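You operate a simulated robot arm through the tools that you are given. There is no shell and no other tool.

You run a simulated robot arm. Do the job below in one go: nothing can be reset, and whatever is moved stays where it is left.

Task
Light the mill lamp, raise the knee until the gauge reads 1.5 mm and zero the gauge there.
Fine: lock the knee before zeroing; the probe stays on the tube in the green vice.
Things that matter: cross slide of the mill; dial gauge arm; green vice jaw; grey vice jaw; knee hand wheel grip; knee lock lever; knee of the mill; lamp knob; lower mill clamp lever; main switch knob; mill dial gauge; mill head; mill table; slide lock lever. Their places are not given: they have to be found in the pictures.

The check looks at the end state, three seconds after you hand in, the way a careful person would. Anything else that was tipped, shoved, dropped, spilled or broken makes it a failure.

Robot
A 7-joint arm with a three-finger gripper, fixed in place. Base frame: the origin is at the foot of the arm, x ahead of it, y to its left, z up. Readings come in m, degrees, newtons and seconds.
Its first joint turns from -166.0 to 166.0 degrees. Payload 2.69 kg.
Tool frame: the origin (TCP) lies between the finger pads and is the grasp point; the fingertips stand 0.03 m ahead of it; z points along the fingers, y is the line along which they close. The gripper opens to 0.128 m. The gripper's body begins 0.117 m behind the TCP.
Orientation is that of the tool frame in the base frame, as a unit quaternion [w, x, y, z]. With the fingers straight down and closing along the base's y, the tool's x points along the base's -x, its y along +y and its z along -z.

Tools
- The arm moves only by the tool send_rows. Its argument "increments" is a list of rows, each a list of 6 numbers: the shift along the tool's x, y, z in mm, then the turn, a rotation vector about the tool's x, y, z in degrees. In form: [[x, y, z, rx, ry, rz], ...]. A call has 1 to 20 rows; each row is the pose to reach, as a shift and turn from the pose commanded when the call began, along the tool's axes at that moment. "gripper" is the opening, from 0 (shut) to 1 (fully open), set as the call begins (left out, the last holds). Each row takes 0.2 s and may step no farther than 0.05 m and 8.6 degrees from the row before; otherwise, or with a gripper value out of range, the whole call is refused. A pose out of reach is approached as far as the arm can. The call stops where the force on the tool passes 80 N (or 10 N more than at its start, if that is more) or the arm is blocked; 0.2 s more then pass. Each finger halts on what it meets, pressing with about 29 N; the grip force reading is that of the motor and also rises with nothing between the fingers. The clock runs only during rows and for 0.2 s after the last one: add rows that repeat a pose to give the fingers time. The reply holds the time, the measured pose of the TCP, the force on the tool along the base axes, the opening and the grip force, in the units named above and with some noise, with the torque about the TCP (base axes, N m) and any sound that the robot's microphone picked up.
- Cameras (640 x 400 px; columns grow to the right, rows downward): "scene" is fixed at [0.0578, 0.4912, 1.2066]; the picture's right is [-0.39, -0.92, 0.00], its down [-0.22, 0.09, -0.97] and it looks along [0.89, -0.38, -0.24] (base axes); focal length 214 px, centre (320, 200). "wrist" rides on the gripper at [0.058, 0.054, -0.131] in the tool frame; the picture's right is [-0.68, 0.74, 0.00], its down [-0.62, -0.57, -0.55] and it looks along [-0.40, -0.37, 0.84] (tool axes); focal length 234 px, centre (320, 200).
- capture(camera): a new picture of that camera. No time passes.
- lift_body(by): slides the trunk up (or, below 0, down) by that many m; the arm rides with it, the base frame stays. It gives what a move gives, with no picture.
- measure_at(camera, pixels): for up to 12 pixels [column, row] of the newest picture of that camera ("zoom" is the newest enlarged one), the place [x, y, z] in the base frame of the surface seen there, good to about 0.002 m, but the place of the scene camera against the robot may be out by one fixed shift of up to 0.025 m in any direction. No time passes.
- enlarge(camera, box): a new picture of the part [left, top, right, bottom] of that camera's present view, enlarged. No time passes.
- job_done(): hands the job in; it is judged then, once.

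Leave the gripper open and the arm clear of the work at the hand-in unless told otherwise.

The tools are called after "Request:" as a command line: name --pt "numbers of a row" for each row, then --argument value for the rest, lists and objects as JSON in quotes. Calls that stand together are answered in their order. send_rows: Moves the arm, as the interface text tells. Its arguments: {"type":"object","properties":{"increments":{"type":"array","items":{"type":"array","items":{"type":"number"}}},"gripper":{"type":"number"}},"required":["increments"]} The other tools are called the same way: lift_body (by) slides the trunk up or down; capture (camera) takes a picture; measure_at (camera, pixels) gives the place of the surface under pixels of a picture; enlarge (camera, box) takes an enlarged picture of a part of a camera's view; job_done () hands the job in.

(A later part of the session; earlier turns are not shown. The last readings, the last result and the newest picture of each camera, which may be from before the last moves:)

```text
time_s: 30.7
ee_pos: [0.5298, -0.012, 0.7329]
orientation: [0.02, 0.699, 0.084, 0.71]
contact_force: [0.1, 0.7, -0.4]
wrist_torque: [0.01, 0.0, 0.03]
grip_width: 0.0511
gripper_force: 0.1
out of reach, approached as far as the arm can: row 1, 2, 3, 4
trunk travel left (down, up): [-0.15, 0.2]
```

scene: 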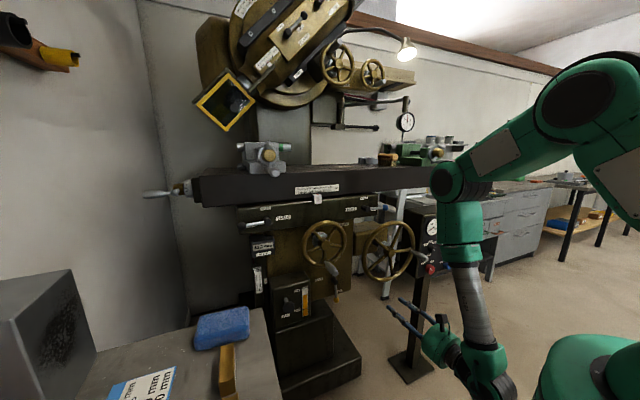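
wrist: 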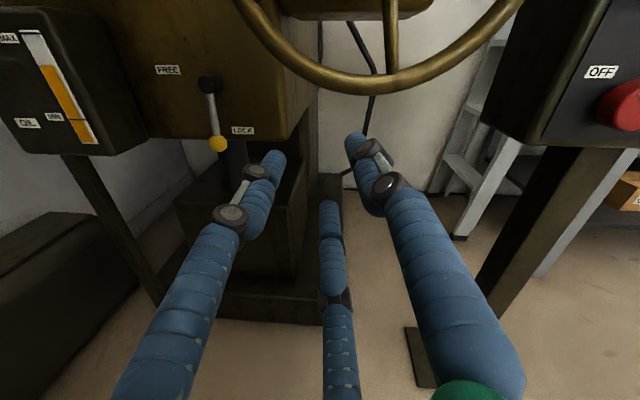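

Now I test letting the tool yaw left (16°) while moving left 80, down 50 and forward 60 mm.

Request:
send_rows --pt "-10 -20 17 4 0.6 0" --pt "-20 -40 33 8 1.2 0" --pt "-30 -60 50 12 1.8 0" --pt "-39 -81 66 16 2.4 0" --pt "-39 -81 66 16 2.4 0"

Request:
capture --camera "scene"

Request:
capture --camera "wrist"

```text
time_s: 31.9
ee_pos: [0.5907, 0.0676, 0.6833]
orientation: [-0.075, 0.681, 0.181, 0.706]
contact_force: [0.2, 0.7, 0.1]
wrist_torque: [0.03, 0.02, 0.01]
grip_width: 0.0514
gripper_force: 0.0
trunk travel left (down, up): [-0.15, 0.2]
```

```text
taken
```

scene: 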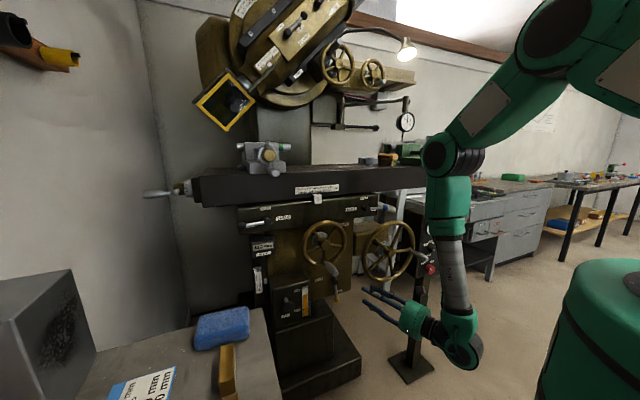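

```text
taken
```

wrist: 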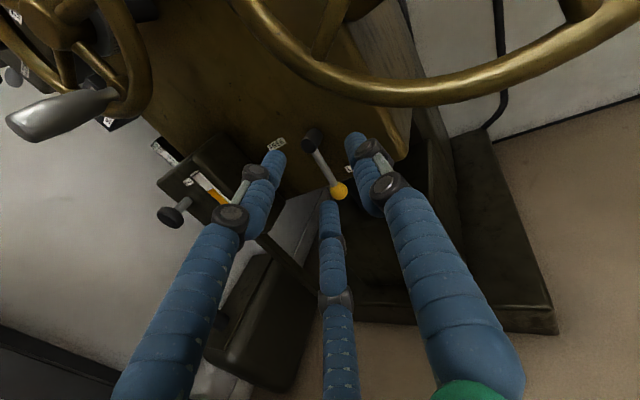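

That works without limit. I see the yellow ball at (338,191) px. Measure ball, rod, pivot here.

Request:
enlarge --camera "wrist" --box '[280, 110, 380, 220]'

Request:
measure_at --camera "wrist" --pixels '[[338, 190], [333, 189], [343, 191], [340, 185], [324, 164], [312, 140], [308, 133], [314, 150], [338, 197], [276, 145]]'

```text
3.64 times, centred on (330, 165) of wrist
```

zoom: 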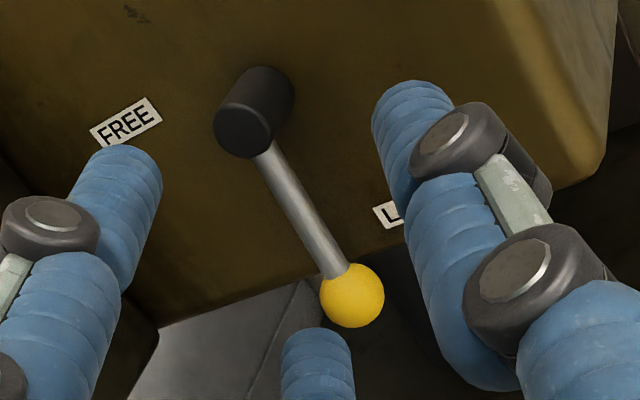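

```text
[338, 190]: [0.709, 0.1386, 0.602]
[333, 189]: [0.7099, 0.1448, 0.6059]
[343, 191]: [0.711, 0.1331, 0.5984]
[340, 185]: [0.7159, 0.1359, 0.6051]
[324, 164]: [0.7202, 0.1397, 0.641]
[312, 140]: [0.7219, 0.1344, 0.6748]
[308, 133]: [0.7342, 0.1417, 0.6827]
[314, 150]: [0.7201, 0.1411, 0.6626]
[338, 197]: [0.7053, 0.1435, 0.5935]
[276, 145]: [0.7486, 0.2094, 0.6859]
```

Ball centre ≈ (0.718, 0.141, 0.600), pivot ≈ (y 0.140, z 0.675), lever length 75 mm. I roll −21° so the rod will fit between two fingers, and go to 60 mm in front of the ball.

Request:
send_rows --pt "-30 -8 0 0 0 -5" --pt "-60 -16 5 0 0 -10" --pt "-79 -26 25 0 0 -15" --pt "-79 -36 50 0 0 -21" --pt "-79 -36 62 0 0 -21" --pt "-79 -36 62 0 0 -21"

Request:
capture --camera "wrist"

```text
time_s: 33.3
ee_pos: [0.6394, 0.1116, 0.6012]
orientation: [0.056, 0.636, 0.302, 0.708]
contact_force: [-0.4, 0.0, 0.5]
wrist_torque: [0.02, -0.01, 0.01]
grip_width: 0.0511
gripper_force: 0.2
trunk travel left (down, up): [-0.15, 0.2]
```

```text
taken
```

wrist: 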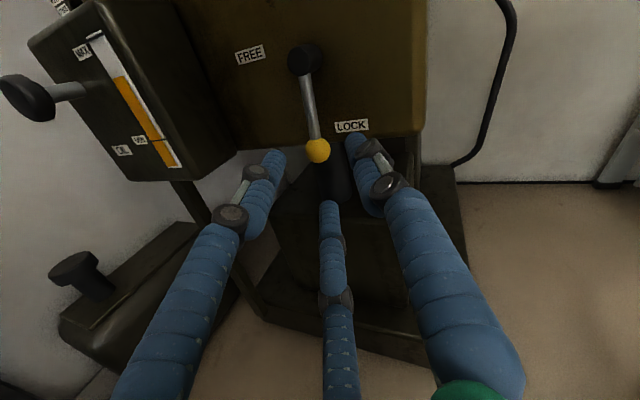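

The ball is at (317,151), nearly on the tool axis as expected. Measure again to refine.

Request:
measure_at --camera "wrist" --pixels '[[317, 151], [309, 151], [325, 151], [317, 159], [318, 144], [306, 80], [300, 58], [312, 120], [351, 126], [250, 54]]'

Request:
enlarge --camera "wrist" --box '[280, 30, 360, 170]'

```text
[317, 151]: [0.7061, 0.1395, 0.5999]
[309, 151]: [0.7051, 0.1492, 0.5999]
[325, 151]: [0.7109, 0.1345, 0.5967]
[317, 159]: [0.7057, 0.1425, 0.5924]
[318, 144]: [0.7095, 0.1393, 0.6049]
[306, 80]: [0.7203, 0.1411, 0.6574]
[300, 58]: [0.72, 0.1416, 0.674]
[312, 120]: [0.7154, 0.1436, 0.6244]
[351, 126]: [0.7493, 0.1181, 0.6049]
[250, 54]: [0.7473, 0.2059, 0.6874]
```

```text
2.86 times, centred on (320, 100) of wrist
```

zoom: 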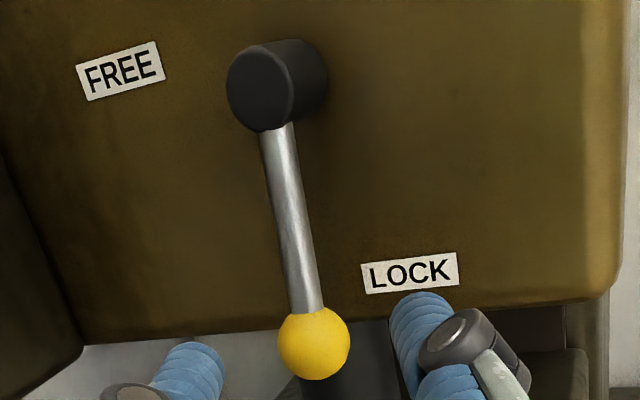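

I advance ~60 mm so the fingers surround the ball, then close to a loose cage (0.2 → 26 mm).

Request:
send_rows --pt "-3.4 -3.2 20 0 0 0" --pt "-3.4 -3.2 40 0 0 0" --pt "-3.4 -3.2 52 0 0 0" --pt "-3.4 -3.2 60 0 0 0"

Request:
send_rows --pt "0 0 0 0 0 0" --pt "0 0 0 0 0 0" --pt "0 0 0 0 0 0" --gripper 0.18

Request:
capture --camera "wrist"

```text
time_s: 34.3
ee_pos: [0.6963, 0.1339, 0.5969]
orientation: [0.055, 0.637, 0.302, 0.707]
contact_force: [-0.2, -1.0, -0.4]
wrist_torque: [0.0, -0.03, 0.04]
grip_width: 0.0511
gripper_force: 0.1
trunk travel left (down, up): [-0.15, 0.2]
```

```text
time_s: 35.1
ee_pos: [0.695, 0.1333, 0.5962]
orientation: [0.056, 0.637, 0.301, 0.708]
contact_force: [-0.8, 7.3, 2.5]
wrist_torque: [-0.04, -0.05, 0.2]
grip_width: 0.0281
gripper_force: 3.8
trunk travel left (down, up): [-0.15, 0.2]
```

```text
taken
```

wrist: 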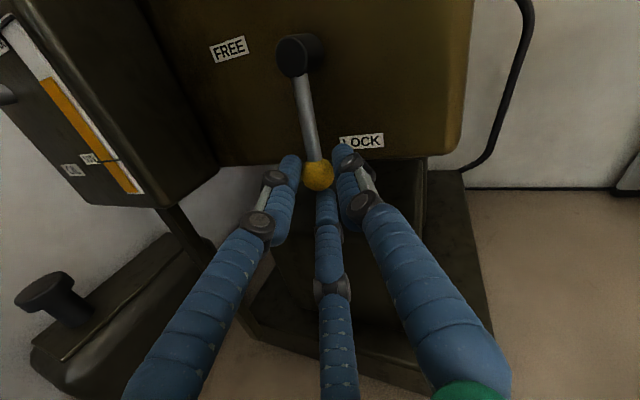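

Caged. Now swing the ball along the arc (down→left) with the roll following, first 40°.

Request:
send_rows --pt "5.8 -8.5 3.9 0 0 8" --pt "12.8 -16.2 7.8 0 0 16" --pt "20.8 -22.6 11.5 0 0 24" --pt "29.8 -28 15 0 0 32" --pt "39.6 -32 18.3 0 0 40"

Request:
capture --camera "wrist"

```text
time_s: 36.3
ee_pos: [0.65, 0.1541, 0.6219]
orientation: [-0.199, 0.701, 0.072, 0.681]
contact_force: [0.2, -0.6, 0.2]
wrist_torque: [0.03, 0.0, 0.0]
grip_width: 0.0229
gripper_force: 0.0
out of reach, approached as far as the arm can: row 1, 2, 3, 4, 5
trunk travel left (down, up): [-0.15, 0.2]
```

```text
taken
```

wrist: 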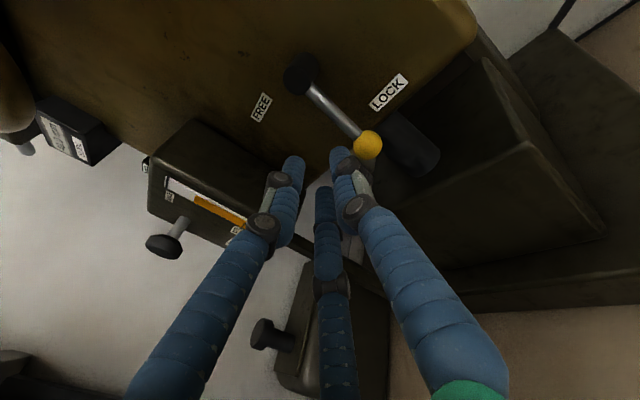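

The pose drifted out of reach and the fingers slipped off backwards; the lever is still at LOCK, nothing else touched. The arm evidently needs more left yaw here. I move back in front of the ball with yaw +14°, gripper opening to 0.4, then roll back.

Request:
send_rows --pt "-3 12 -15 3.4 -0.6 0" --pt "-7 30 -25 6.9 -1.2 0" --pt "-11 45 -25 10.3 -1.9 0" --pt "-14.4 59 -22.6 13.8 -2.5 0" --pt "-14.4 59 -22.6 13.8 -2.5 0"

Request:
send_rows --pt "0 0 0 0 0 -8" --pt "0 0 0 0 0 -16" --pt "0 0 0 0 0 -24" --pt "0 0 0 0 0 -32" --pt "0 0 0 0 0 -40" --gripper 0.4

Request:
capture --camera "wrist"

```text
time_s: 37.5
ee_pos: [0.6497, 0.0925, 0.5997]
orientation: [-0.271, 0.688, 0.152, 0.656]
contact_force: [0.3, 0.9, 0.2]
wrist_torque: [0.0, -0.02, 0.03]
grip_width: 0.023
gripper_force: 0.1
trunk travel left (down, up): [-0.15, 0.2]
```

```text
time_s: 38.7
ee_pos: [0.6488, 0.0921, 0.5995]
orientation: [-0.03, 0.595, 0.378, 0.709]
contact_force: [-0.2, 0.5, 0.3]
wrist_torque: [0.02, 0.01, 0.04]
grip_width: 0.0511
gripper_force: 0.1
trunk travel left (down, up): [-0.15, 0.2]
```

```text
taken
```

wrist: 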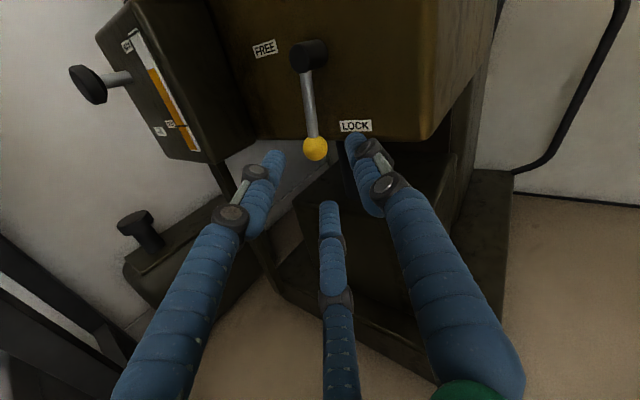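

Good alignment. Advance 63 mm and close snugly on the ball.

Request:
send_rows --pt "-1.3 -3.7 20 0 0 0" --pt "-1.3 -3.7 40 0 0 0" --pt "-1.3 -3.7 54 0 0 0" --pt "-1.3 -3.7 64 0 0 0"

Request:
send_rows --pt "0 0 0 0 0 0" --pt "0 0 0 0 0 0" --pt "0 0 0 0 0 0" --gripper 0.15

Request:
capture --camera "wrist"

```text
time_s: 39.7
ee_pos: [0.7007, 0.1326, 0.5976]
orientation: [-0.031, 0.595, 0.377, 0.709]
contact_force: [-0.5, 1.0, -0.2]
wrist_torque: [0.03, 0.0, 0.01]
grip_width: 0.0513
gripper_force: 0.0
trunk travel left (down, up): [-0.15, 0.2]
```

```text
time_s: 40.5
ee_pos: [0.7004, 0.133, 0.5972]
orientation: [-0.032, 0.595, 0.378, 0.709]
contact_force: [-4.6, 1.5, 1.2]
wrist_torque: [0.01, -0.01, 0.13]
grip_width: 0.025
gripper_force: 3.8
trunk travel left (down, up): [-0.15, 0.2]
```

```text
taken
```

wrist: 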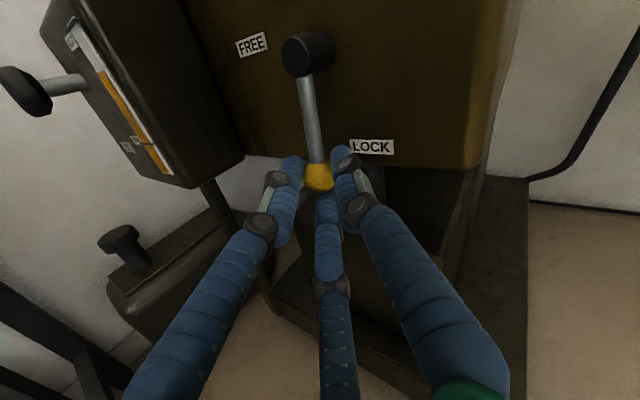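

Gripped at 25 mm. Swing first 24°, watching for reach limits.

Request:
send_rows --pt "5.1 -7.5 6.3 0 0 8" --pt "11.5 -14 12.5 0 0 16" --pt "19 -19.5 18.4 0 0 24"

Request:
capture --camera "wrist"

```text
time_s: 41.3
ee_pos: [0.7015, 0.1629, 0.6023]
orientation: [-0.178, 0.661, 0.244, 0.687]
contact_force: [14.1, 2.3, -14.2]
wrist_torque: [0.07, -0.2, -0.44]
grip_width: 0.0237
gripper_force: 45.0
trunk travel left (down, up): [-0.15, 0.2]
```

```text
taken
```

wrist: 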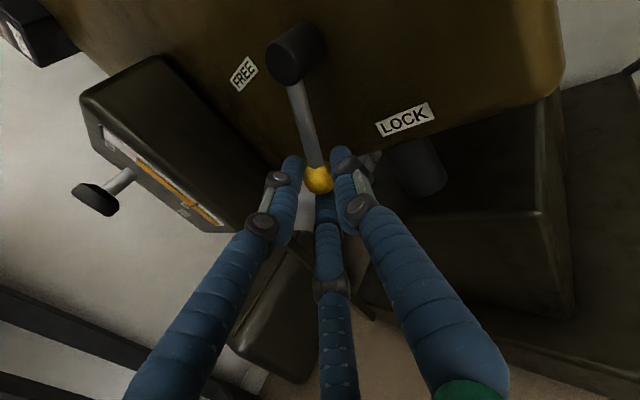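

The lever follows. Continue to about 88°.

Request:
send_rows --pt "6 -7.5 5.6 0 0 8" --pt "13.1 -14 10.8 0 0 16" --pt "21.3 -19.7 15.3 0 0 24" --pt "30.5 -24.3 19.3 0 0 32" --pt "40.6 -27.8 22.5 0 0 40" --pt "51 -30.2 24.9 0 0 48" --pt "62 -31.2 26.5 0 0 56" --pt "72.9 -31 27.2 0 0 64"

Request:
capture --camera "wrist"

Request:
enlarge --camera "scene" --box '[280, 230, 400, 330]'

```text
time_s: 43.1
ee_pos: [0.7011, 0.2085, 0.6741]
orientation: [-0.514, 0.69, -0.144, 0.488]
contact_force: [17.9, -30.1, -13.2]
wrist_torque: [-0.41, -0.02, -0.87]
grip_width: 0.0239
gripper_force: 45.0
trunk travel left (down, up): [-0.15, 0.2]
```

```text
taken
```

wrist: 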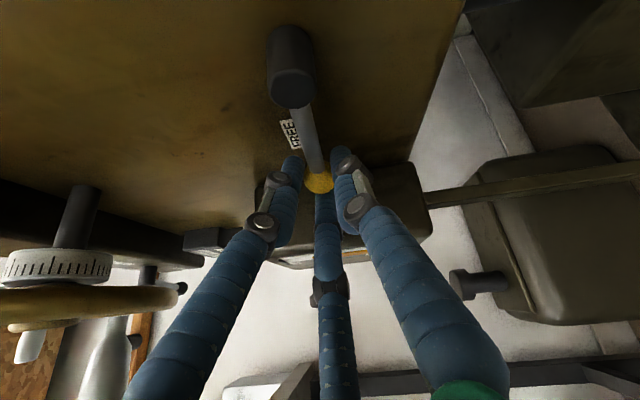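

```text
4.00 times, centred on (340, 280) of scene
```

zoom: 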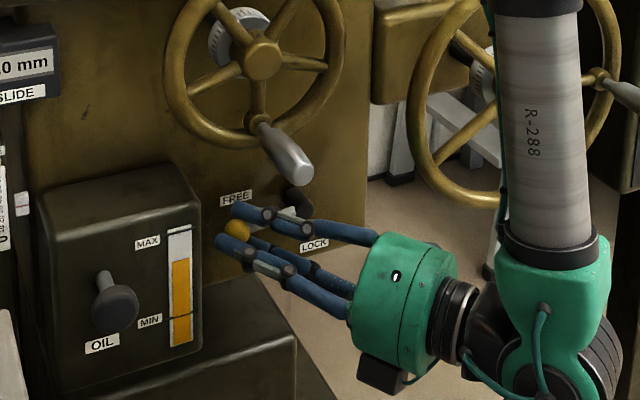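

The lever now points left at FREE. Open and back off.

Request:
send_rows --pt "0 0 0 0 0 0" --pt "0 0 0 0 0 0" --pt "0 0 -20 0 0 0" --pt "0 0 -45 0 0 0" --pt "0 0 -70 0 0 0" --pt "0 0 -90 0 0 0" --gripper 0.35

Request:
capture --camera "wrist"

Request:
enlarge --camera "scene" --box '[280, 230, 400, 330]'

```text
time_s: 44.5
ee_pos: [0.6259, 0.1585, 0.6722]
orientation: [-0.514, 0.69, -0.142, 0.489]
contact_force: [-0.5, -0.1, 0.5]
wrist_torque: [-0.01, 0.04, -0.01]
grip_width: 0.0451
gripper_force: 0.2
trunk travel left (down, up): [-0.15, 0.2]
```

```text
taken
```

wrist: 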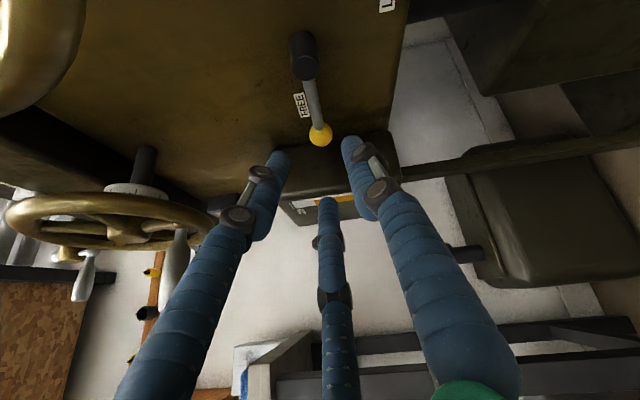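

```text
4.00 times, centred on (340, 280) of scene
```

zoom: 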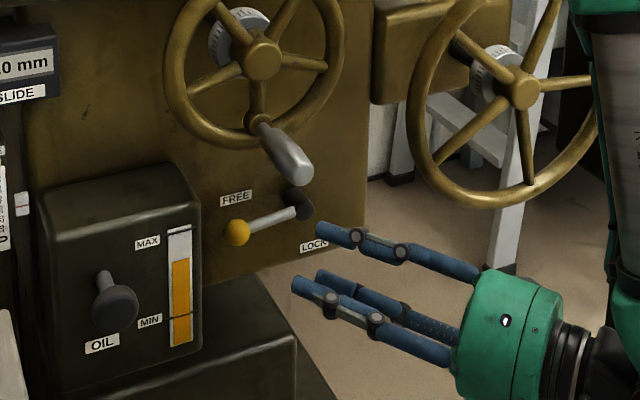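

The lever rests at FREE. Now I retreat toward (0.50, 0.06, 0.70), easing the yaw by −15°, before going to the knee wheel.

Request:
measure_at --camera "wrist" --pixels '[[320, 135], [303, 58], [313, 105]]'

Request:
send_rows --pt "5 -4 -32 -1.6 2.5 0" --pt "10 -8 -64 -3.2 5.1 0" --pt "15 -12 -96 -4.7 7.6 0" --pt "20 -17 -128 -6.3 10.2 0" --pt "25 -21 -160 -7.9 12.7 0"

```text
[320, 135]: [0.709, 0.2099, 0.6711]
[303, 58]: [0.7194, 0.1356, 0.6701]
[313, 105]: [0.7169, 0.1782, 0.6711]
```

```text
time_s: 45.7
ee_pos: [0.5014, 0.0579, 0.7029]
orientation: [-0.447, 0.666, -0.232, 0.551]
contact_force: [0.7, -0.1, 0.8]
wrist_torque: [0.01, 0.01, -0.02]
grip_width: 0.0449
gripper_force: 0.0
trunk travel left (down, up): [-0.15, 0.2]
```

The lever stands exactly horizontal at FREE. Now move to (0.50, −0.155, 0.80) in front of the wheel grip, rolling −88°.

Request:
send_rows --pt "20.3 1.8 -6.5 0 0 -8" --pt "40.6 3.7 -13 0 0 -16" --pt "61 5.5 -19.6 0 0 -24" --pt "81 7.3 -26 0 0 -32" --pt "101.5 9.2 -32.7 0 0 -40" --pt "122 11 -39.2 0 0 -48" --pt "142 12.9 -45.8 0 0 -56" --pt "162.5 14.7 -52.3 0 0 -64" --pt "183 16.5 -58.8 0 0 -72" --pt "203 18.4 -65.4 0 0 -80" --pt "223.4 20.2 -71.9 0 0 -88"

Request:
capture --camera "wrist"

Request:
capture --camera "scene"

```text
time_s: 48.1
ee_pos: [0.5001, -0.1547, 0.8033]
orientation: [0.061, 0.64, 0.296, 0.707]
contact_force: [0.5, 0.5, -0.8]
wrist_torque: [0.01, 0.0, -0.02]
grip_width: 0.0451
gripper_force: 0.1
trunk travel left (down, up): [-0.15, 0.2]
```

```text
taken
```

wrist: 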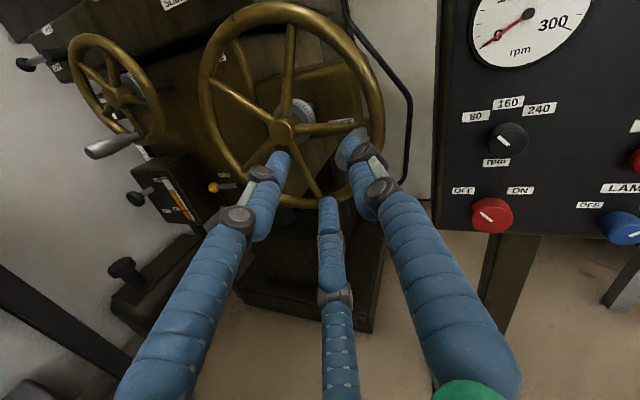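

```text
taken
```

scene: 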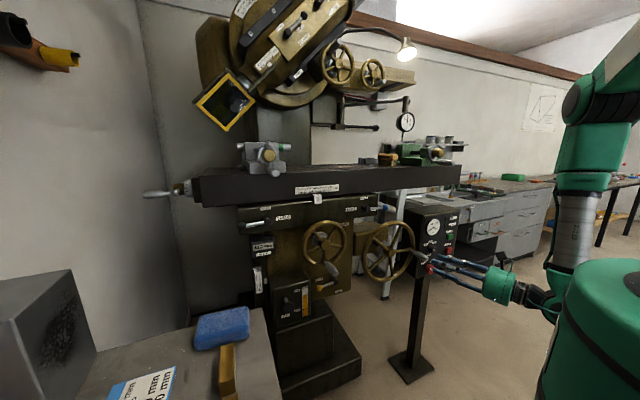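

The grip is at (350,145) px. I yaw the tool right by 12° to point nearly along the grip axis, opening to 0.5, then measure.

Request:
send_rows --pt "0 0 0 -5.2 -3 0" --pt "0 0 0 -10.4 -6 0" --pt "0 0 0 -10.4 -6 0" --gripper 0.5

Request:
capture --camera "wrist"

Request:
enlarge --camera "wrist" --box '[200, 40, 400, 200]'

```text
time_s: 48.9
ee_pos: [0.5001, -0.154, 0.803]
orientation: [0.135, 0.668, 0.226, 0.696]
contact_force: [-0.3, 0.9, -0.3]
wrist_torque: [0.02, -0.01, -0.02]
grip_width: 0.0639
gripper_force: 0.0
trunk travel left (down, up): [-0.15, 0.2]
```

```text
taken
```

wrist: 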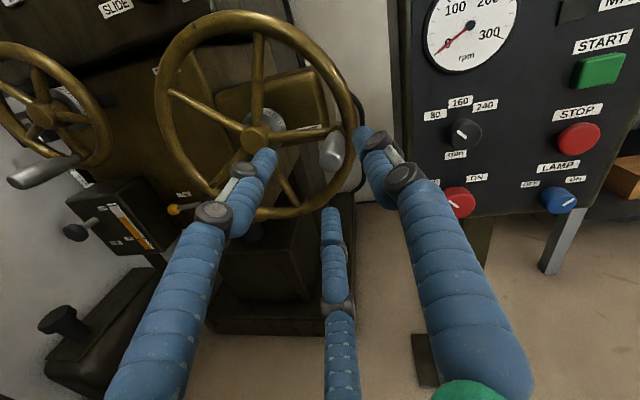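

```text
2.50 times, centred on (300, 120) of wrist
```

zoom: 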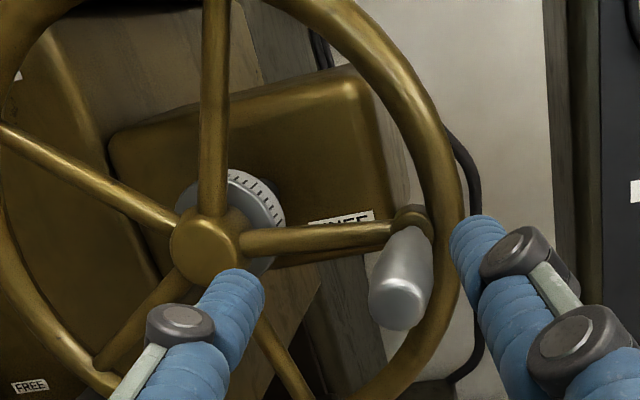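

The grip end is at (332,157) px. Measure grip, hub and rim points.

Request:
measure_at --camera "wrist" --pixels '[[331, 160], [326, 157], [338, 158], [332, 140], [336, 130], [337, 127], [254, 140], [240, 18], [310, 55], [350, 110], [165, 100], [180, 40]]'

Request:
measure_at --camera "zoom" --pixels '[[395, 305], [375, 295], [415, 295], [398, 285], [403, 260], [408, 240], [205, 243], [440, 210], [430, 130], [60, 320], [335, 40], [400, 325]]'

```text
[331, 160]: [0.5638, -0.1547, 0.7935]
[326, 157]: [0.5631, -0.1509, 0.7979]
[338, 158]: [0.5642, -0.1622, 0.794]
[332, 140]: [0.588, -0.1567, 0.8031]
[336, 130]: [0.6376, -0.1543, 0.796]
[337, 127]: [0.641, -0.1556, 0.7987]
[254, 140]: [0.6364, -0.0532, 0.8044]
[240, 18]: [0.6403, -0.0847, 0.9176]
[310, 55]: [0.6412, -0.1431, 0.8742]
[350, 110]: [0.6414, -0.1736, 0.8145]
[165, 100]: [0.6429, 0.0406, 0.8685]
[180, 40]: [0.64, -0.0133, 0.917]
```

```text
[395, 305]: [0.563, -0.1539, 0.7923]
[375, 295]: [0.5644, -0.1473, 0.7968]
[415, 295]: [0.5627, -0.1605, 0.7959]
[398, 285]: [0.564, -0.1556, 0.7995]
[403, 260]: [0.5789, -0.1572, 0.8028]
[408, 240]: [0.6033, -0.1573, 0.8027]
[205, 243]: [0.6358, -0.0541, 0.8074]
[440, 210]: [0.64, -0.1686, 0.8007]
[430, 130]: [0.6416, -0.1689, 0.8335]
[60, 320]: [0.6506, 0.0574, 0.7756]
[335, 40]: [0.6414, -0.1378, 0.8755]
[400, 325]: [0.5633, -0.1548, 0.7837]
```

Grip axis ≈ (y −0.1555, z 0.793), end at x 0.563; wheel centre ≈ (−0.054, 0.803), grip radius ≈ 0.102. I advance around the grip (TCP to x≈0.585), with yaw −4.7°.

Request:
send_rows --pt "-8 3 10 -2 -1.2 0" --pt "-15.7 6.4 20 -4.1 -2.3 0" --pt "-15.7 6.4 35 -4.1 -2.3 0" --pt "-15.7 6.4 50 -4.1 -2.3 0" --pt "-15.7 6.4 50 -4.1 -2.3 0"

Request:
capture --camera "wrist"

```text
time_s: 50.1
ee_pos: [0.5533, -0.1624, 0.7917]
orientation: [0.162, 0.676, 0.199, 0.69]
contact_force: [-0.8, -0.2, 0.1]
wrist_torque: [-0.01, -0.01, 0.0]
grip_width: 0.0638
gripper_force: 0.0
trunk travel left (down, up): [-0.15, 0.2]
```

```text
taken
```

wrist: 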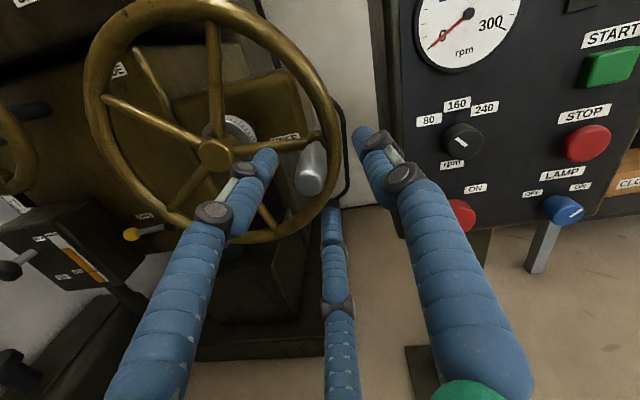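

I correct 6 mm to the left and advance 32 mm so the grip is between the fingers, then close to a snug cage (0.19).

Request:
send_rows --pt "3 -3.1 0 0 0 0" --pt "3 -3.1 16 0 0 0" --pt "3 -3.1 32 0 0 0" --pt "3 -3.1 32 0 0 0"

Request:
send_rows --pt "0 0 0 0 0 0" --pt "0 0 0 0 0 0" --pt "0 0 0 0 0 0" --gripper 0.2

Request:
capture --camera "wrist"

```text
time_s: 51.1
ee_pos: [0.5838, -0.1558, 0.7937]
orientation: [0.162, 0.676, 0.2, 0.69]
contact_force: [0.2, 0.7, -0.3]
wrist_torque: [0.0, 0.0, 0.01]
grip_width: 0.0641
gripper_force: 0.2
trunk travel left (down, up): [-0.15, 0.2]
```

```text
time_s: 51.9
ee_pos: [0.5844, -0.1549, 0.795]
orientation: [0.162, 0.676, 0.198, 0.691]
contact_force: [-0.5, 0.8, -0.9]
wrist_torque: [-0.01, 0.01, -0.02]
grip_width: 0.0265
gripper_force: 0.5
trunk travel left (down, up): [-0.15, 0.2]
```

```text
taken
```

wrist: 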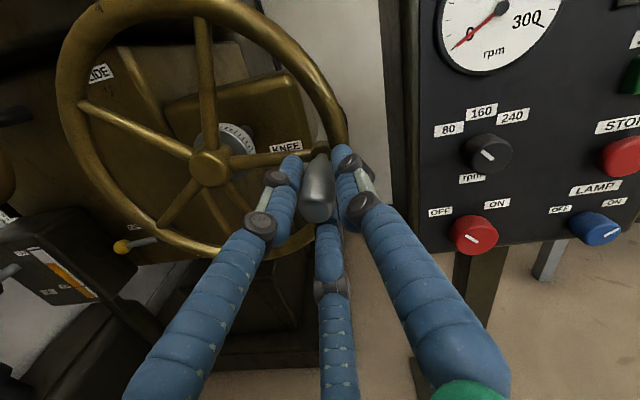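

Caged. Crank clockwise (grip downward) to about α=34° and then look at the dial gauge.

Request:
send_rows --pt "-10.3 -8.2 0 0 0 0" --pt "-18.8 -17.2 0.1 0 0 0" --pt "-26.4 -27.2 0.3 0 0 0" --pt "-32.5 -37.9 0.6 0 0 0"

Request:
capture --camera "wrist"

Request:
enlarge --camera "scene" --box '[388, 100, 428, 140]'

Request:
enlarge --camera "scene" --box '[240, 230, 290, 300]'

```text
time_s: 52.9
ee_pos: [0.5827, -0.1371, 0.7454]
orientation: [0.162, 0.676, 0.198, 0.691]
contact_force: [-0.9, 0.3, 0.2]
wrist_torque: [0.0, 0.01, 0.01]
grip_width: 0.0257
gripper_force: 0.1
trunk travel left (down, up): [-0.15, 0.2]
```

```text
taken
```

wrist: 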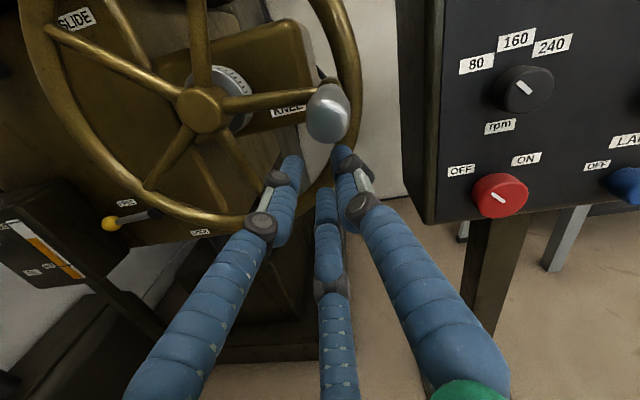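

```text
10.00 times, centred on (408, 120) of scene
```

zoom: 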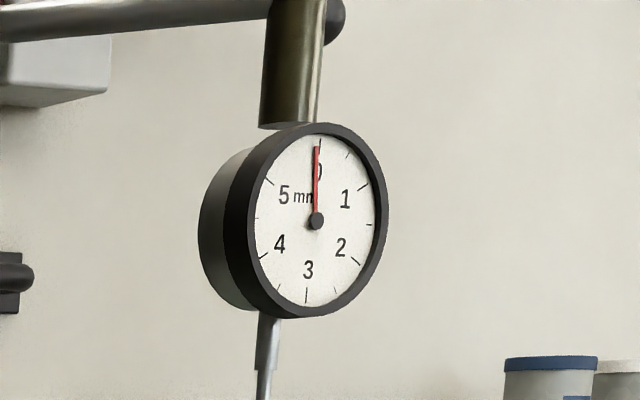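

```text
5.71 times, centred on (265, 265) of scene
```

zoom: 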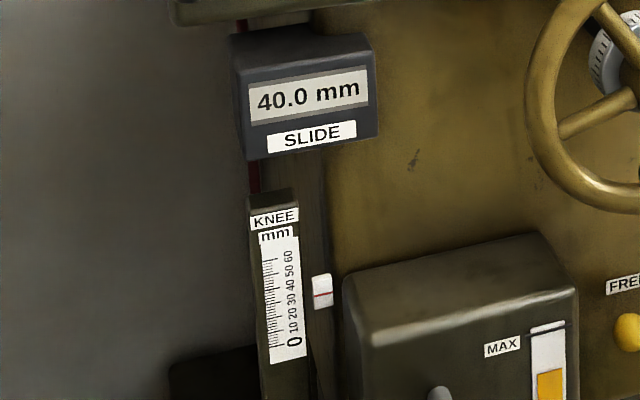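

The wheel did not turn: the grip slipped out of the loose cage (it is now above the fingers at (328,112)). I'll measure where the grip is now.

Request:
measure_at --camera "wrist" --pixels '[[328, 118], [316, 112], [340, 112], [328, 95], [200, 108], [327, 84]]'

Request:
enlarge --camera "wrist" --box '[260, 60, 400, 240]'

```text
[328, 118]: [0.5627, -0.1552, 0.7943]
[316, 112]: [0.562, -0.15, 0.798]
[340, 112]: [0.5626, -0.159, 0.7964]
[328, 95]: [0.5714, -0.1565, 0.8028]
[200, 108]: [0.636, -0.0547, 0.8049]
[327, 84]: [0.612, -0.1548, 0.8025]
```

```text
2.22 times, centred on (330, 150) of wrist
```

zoom: 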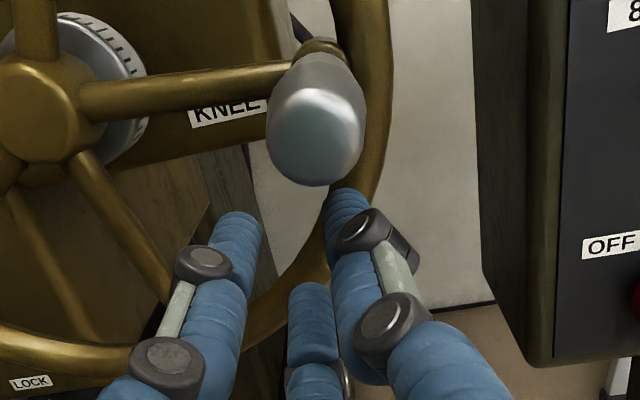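

The grip hasn't moved. The fingers need to push squarely: I'll align the closing axis tangentially (roll to −90°, tool y up) and grip firmly. First back off 80 mm.

Request:
send_rows --pt "0 0 -40 0 0 0" --pt "0 0 -80 0 0 0" --gripper 0.5

Request:
send_rows --pt "4 5 0 0 0 -7.5" --pt "8 10 0 0 0 -15" --pt "12 15 0 0 0 -22.5" --pt "16 20 0 0 0 -30" --pt "20 25 0 0 0 -37.5" --pt "24 30 0 0 0 -45" --pt "29 35 0 0 0 -52.5" --pt "33 40 0 0 0 -60"

Request:
capture --camera "wrist"

```text
time_s: 53.5
ee_pos: [0.5049, -0.143, 0.7458]
orientation: [0.162, 0.676, 0.201, 0.69]
contact_force: [0.5, 0.5, 0.8]
wrist_torque: [-0.01, -0.02, -0.07]
grip_width: 0.0639
gripper_force: 0.0
trunk travel left (down, up): [-0.15, 0.2]
```

```text
time_s: 55.3
ee_pos: [0.5055, -0.1614, 0.7947]
orientation: [0.487, 0.485, 0.511, 0.517]
contact_force: [-0.2, 0.8, 0.5]
wrist_torque: [0.01, -0.02, -0.03]
grip_width: 0.0639
gripper_force: 0.0
trunk travel left (down, up): [-0.15, 0.2]
```

```text
taken
```

wrist: 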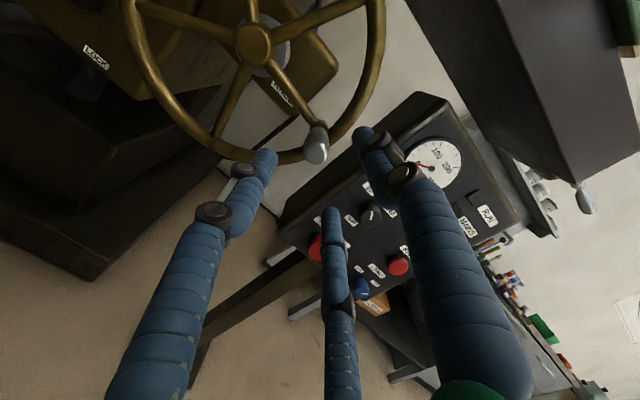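

Roll −90° reached (tool x left, y up). Advance 80 mm around the grip and close firmly.

Request:
send_rows --pt "1 -1.6 25 0 0 0" --pt "1 -1.6 50 0 0 0" --pt "1 -1.6 68 0 0 0" --pt "1 -1.6 80 0 0 0" --pt "1 -1.6 80 0 0 0"

Request:
send_rows --pt "0 0 0 0 0 0" --pt "0 0 0 0 0 0" --pt "0 0 0 0 0 0" --gripper 0

Request:
capture --camera "wrist"

```text
time_s: 56.5
ee_pos: [0.5846, -0.1556, 0.7918]
orientation: [0.486, 0.485, 0.511, 0.517]
contact_force: [0.2, 0.8, 0.3]
wrist_torque: [-0.04, 0.01, 0.0]
grip_width: 0.0641
gripper_force: 0.0
trunk travel left (down, up): [-0.15, 0.2]
```

```text
time_s: 57.3
ee_pos: [0.5842, -0.1547, 0.7932]
orientation: [0.486, 0.485, 0.512, 0.517]
contact_force: [7.9, 21.3, 6.3]
wrist_torque: [0.01, 0.45, 0.36]
grip_width: 0.0232
gripper_force: 45.1
trunk travel left (down, up): [-0.15, 0.2]
```

```text
taken
```

wrist: 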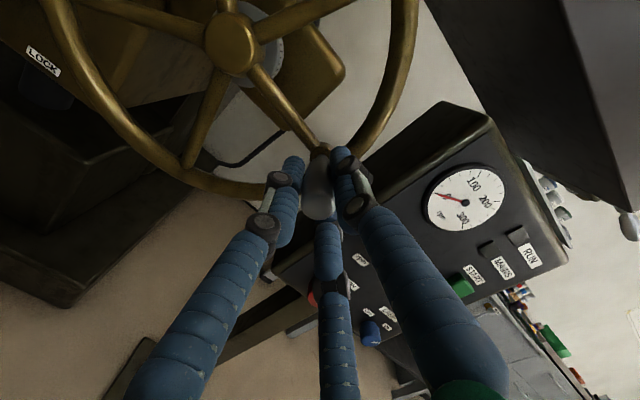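

Firm grip. Crank clockwise 21° with the roll following.

Request:
send_rows --pt "2 -12.3 0.1 0 0 7" --pt "5.4 -24.3 0.3 0 0 14" --pt "10.3 -35.7 0.6 0 0 21"

Request:
capture --camera "wrist"

Request:
enlarge --camera "scene" --box '[388, 100, 428, 140]'

```text
time_s: 58.1
ee_pos: [0.5847, -0.1443, 0.7582]
orientation: [0.384, 0.57, 0.413, 0.597]
contact_force: [17.6, 19.1, 23.7]
wrist_torque: [-0.02, -0.15, 0.28]
grip_width: 0.0234
gripper_force: 45.0
trunk travel left (down, up): [-0.15, 0.2]
```

```text
taken
```

wrist: 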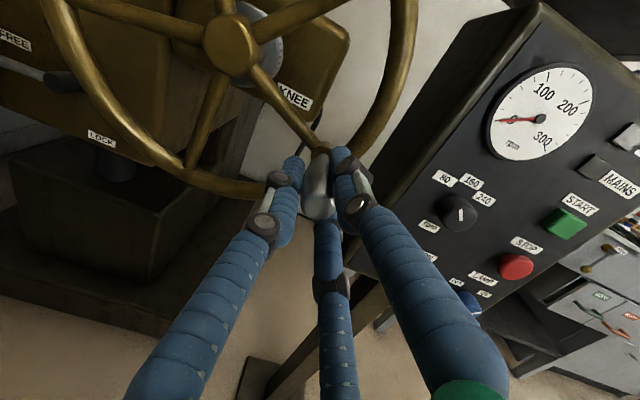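

```text
10.00 times, centred on (408, 120) of scene
```

zoom: 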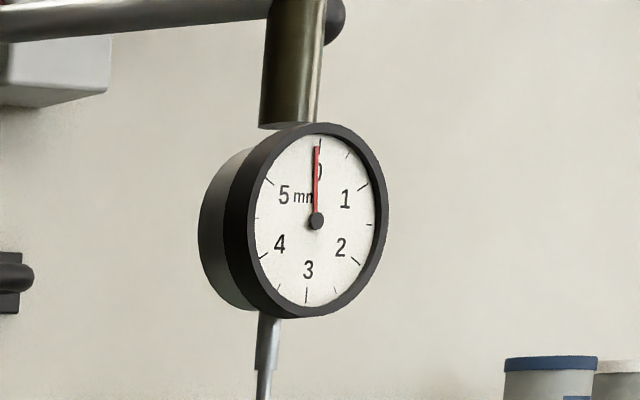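

The wheel follows the grip; gauge unchanged so far. Continue another 40°.

Request:
send_rows --pt "2.4 -14 0.4 0 0 8" --pt "6.7 -27.6 0.9 0 0 16" --pt "12.8 -40.4 1.5 0 0 24" --pt "20.7 -52.3 2.1 0 0 32" --pt "30.1 -62.9 2.8 0 0 40"

Request:
capture --camera "wrist"

Request:
enlarge --camera "scene" --box '[388, 100, 428, 140]'

Request:
enlarge --camera "scene" --box '[240, 230, 290, 300]'

```text
time_s: 59.3
ee_pos: [0.5847, -0.0955, 0.7101]
orientation: [0.156, 0.68, 0.192, 0.69]
contact_force: [15.5, -16.5, -11.2]
wrist_torque: [-0.04, 0.0, -1.46]
grip_width: 0.0233
gripper_force: 45.5
trunk travel left (down, up): [-0.15, 0.2]
```

```text
taken
```

wrist: 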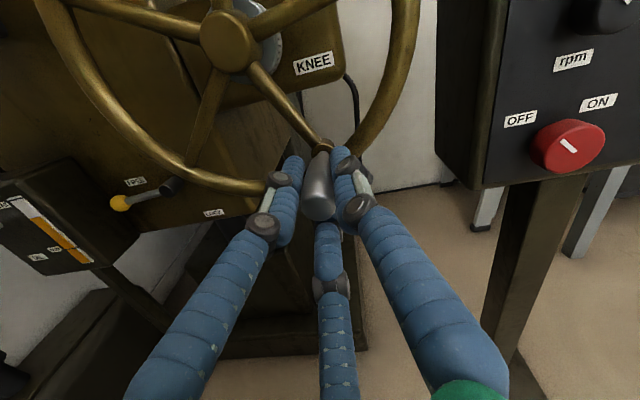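

```text
10.00 times, centred on (408, 120) of scene
```

zoom: 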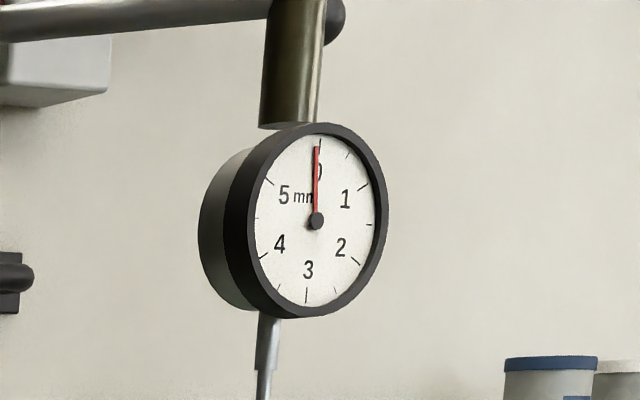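

```text
5.71 times, centred on (265, 265) of scene
```

zoom: 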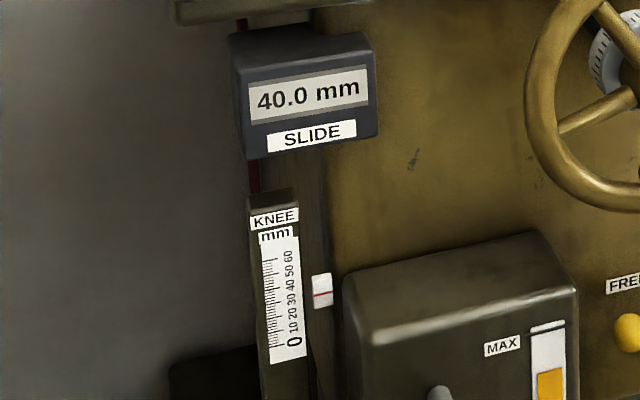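

The wheel has turned ~61° clockwise. I'll zoom on the probe tip/tube and fine details to judge whether the knee rises.

Request:
enlarge --camera "scene" --box '[390, 135, 430, 165]'

Request:
enlarge --camera "scene" --box '[250, 255, 280, 285]'

```text
13.33 times, centred on (410, 150) of scene
```

zoom: 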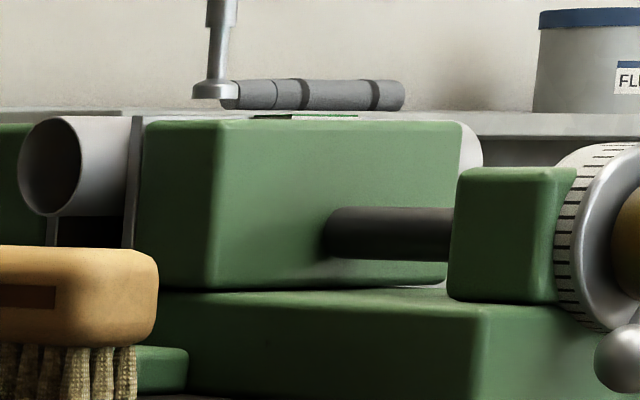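

```text
13.33 times, centred on (265, 270) of scene
```

zoom: 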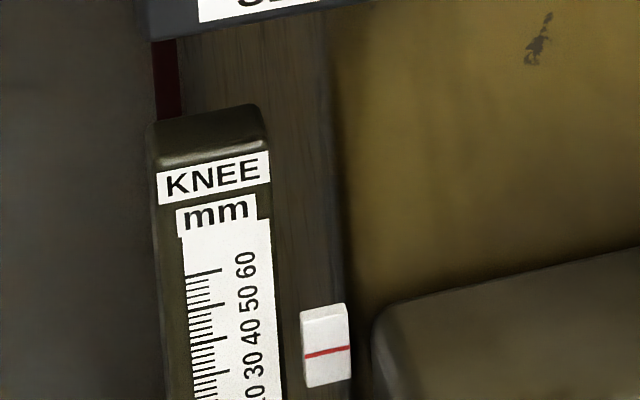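

The probe foot seems to hover above the tube by a few mm, so the gauge would stay at 0 until contact. I take the same enlarged view as at the start to compare heights.

Request:
enlarge --camera "scene" --box '[310, 70, 480, 180]'

Request:
enlarge --camera "scene" --box '[240, 225, 368, 325]'

```text
3.64 times, centred on (395, 125) of scene
```

zoom: 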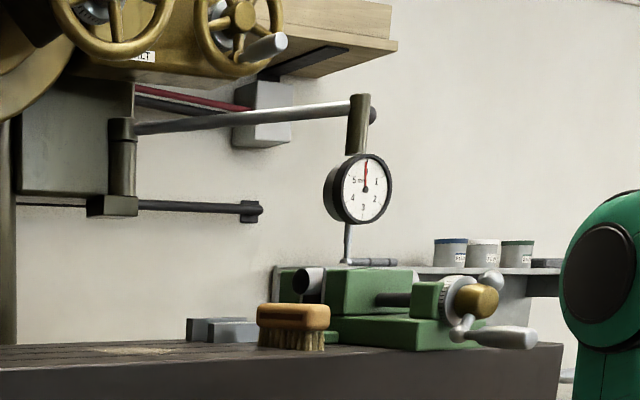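

```text
4.00 times, centred on (304, 275) of scene
```

zoom: 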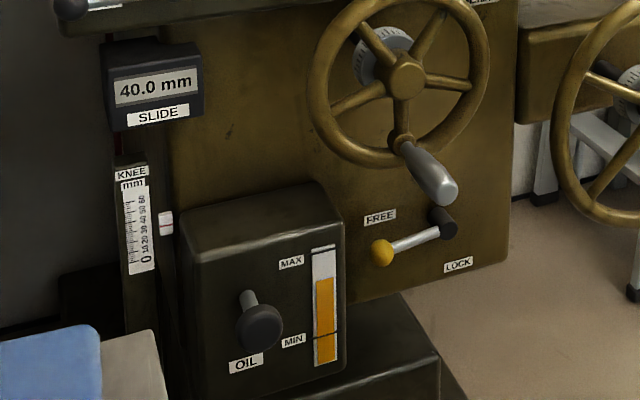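

No visible change yet at this resolution. I keep cranking clockwise 40° more, adding 4° of left yaw to stay within the arm's range.

Request:
send_rows --pt "2.4 -14 0.75 0.73 0.33 8" --pt "6.7 -27.6 1.5 1.51 0.57 16" --pt "12.8 -40.4 2.3 2.35 0.71 24" --pt "20.7 -52.3 3.1 3.24 0.74 32" --pt "30.1 -62.9 3.9 4.18 0.69 40"

Request:
enlarge --camera "scene" --box '[390, 135, 430, 165]'

Request:
enlarge --camera "scene" --box '[250, 255, 280, 285]'

Request:
capture --camera "wrist"

```text
time_s: 60.5
ee_pos: [0.5835, -0.0232, 0.7021]
orientation: [-0.117, 0.706, -0.025, 0.698]
contact_force: [5.7, -1.2, -42.7]
wrist_torque: [-0.11, 0.09, -1.19]
grip_width: 0.0249
gripper_force: 45.4
trunk travel left (down, up): [-0.15, 0.2]
```

```text
13.33 times, centred on (410, 150) of scene
```

zoom: 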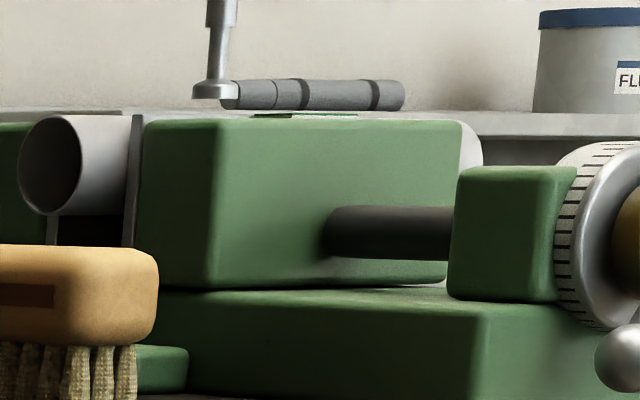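

```text
13.33 times, centred on (265, 270) of scene
```

zoom: 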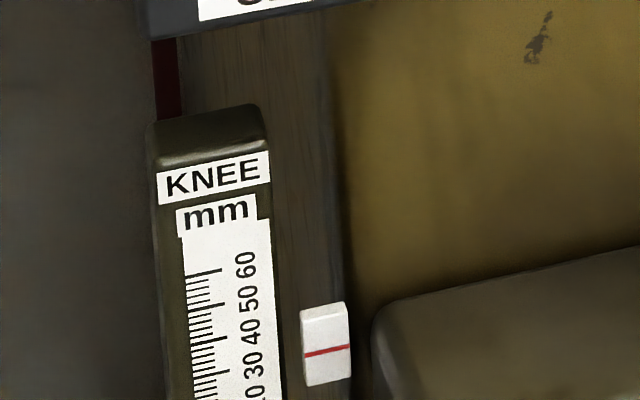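

```text
taken
```

wrist: 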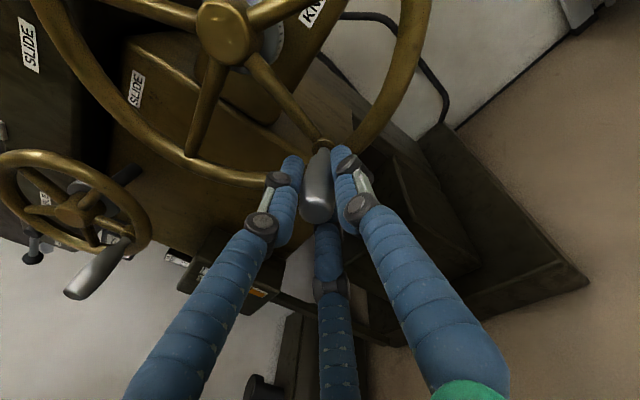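

Tiny upward shift (≈1 zoom px) suggests clockwise raises the knee. From the positions so far the real circle has centre ≈(−0.050, 0.806), R≈0.106. I continue from α≈104° to 152°, adding yaw.

Request:
send_rows --pt "0.1 -15.8 2 1.29 -0.36 8" --pt "4 -30 3.8 2.54 -0.89 16" --pt "9.7 -43.4 5.4 3.75 -1.62 24" --pt "17.3 -56 6.8 4.93 -2.53 32" --pt "26.6 -67.4 8.1 6.07 -3.61 40" --pt "37.5 -77.5 9.1 7.17 -4.88 48"

Request:
enlarge --camera "scene" --box '[390, 135, 430, 165]'

Request:
enlarge --camera "scene" --box '[250, 255, 280, 285]'

Request:
capture --camera "wrist"

```text
time_s: 61.9
ee_pos: [0.5843, 0.0434, 0.7603]
orientation: [-0.433, 0.652, -0.263, 0.564]
contact_force: [-5.1, -25.5, -3.1]
wrist_torque: [-0.02, 0.07, -1.79]
grip_width: 0.0273
gripper_force: 44.9
trunk travel left (down, up): [-0.15, 0.2]
```

```text
13.33 times, centred on (410, 150) of scene
```

zoom: 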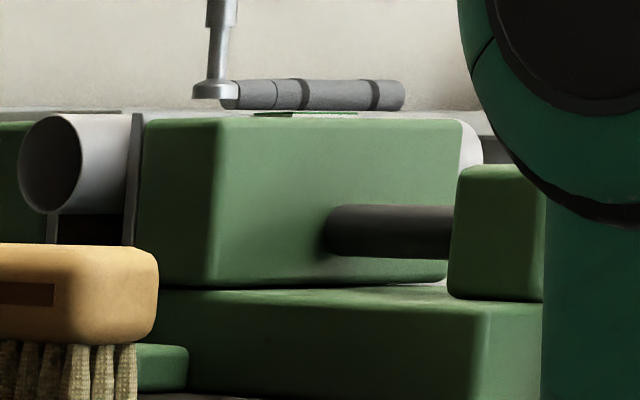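

```text
13.33 times, centred on (265, 270) of scene
```

zoom: 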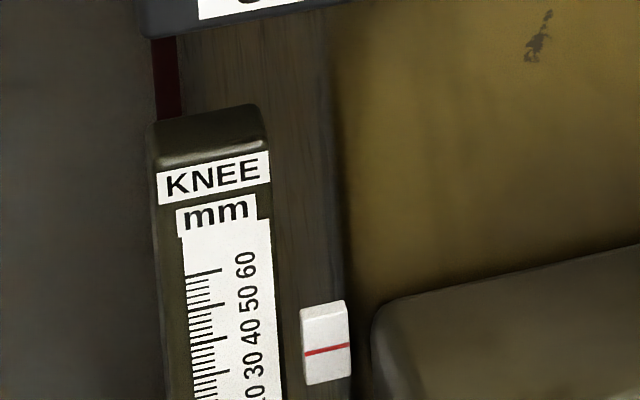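

```text
taken
```

wrist: 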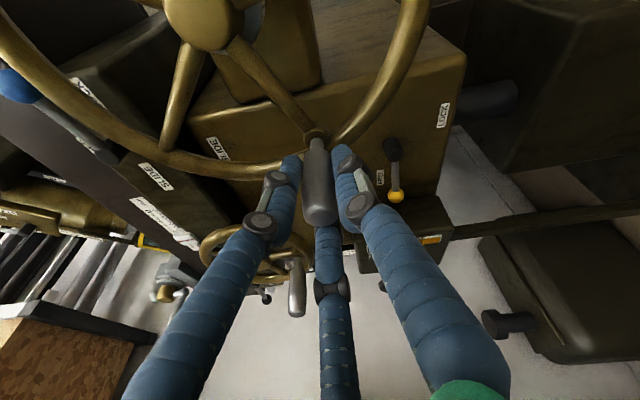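

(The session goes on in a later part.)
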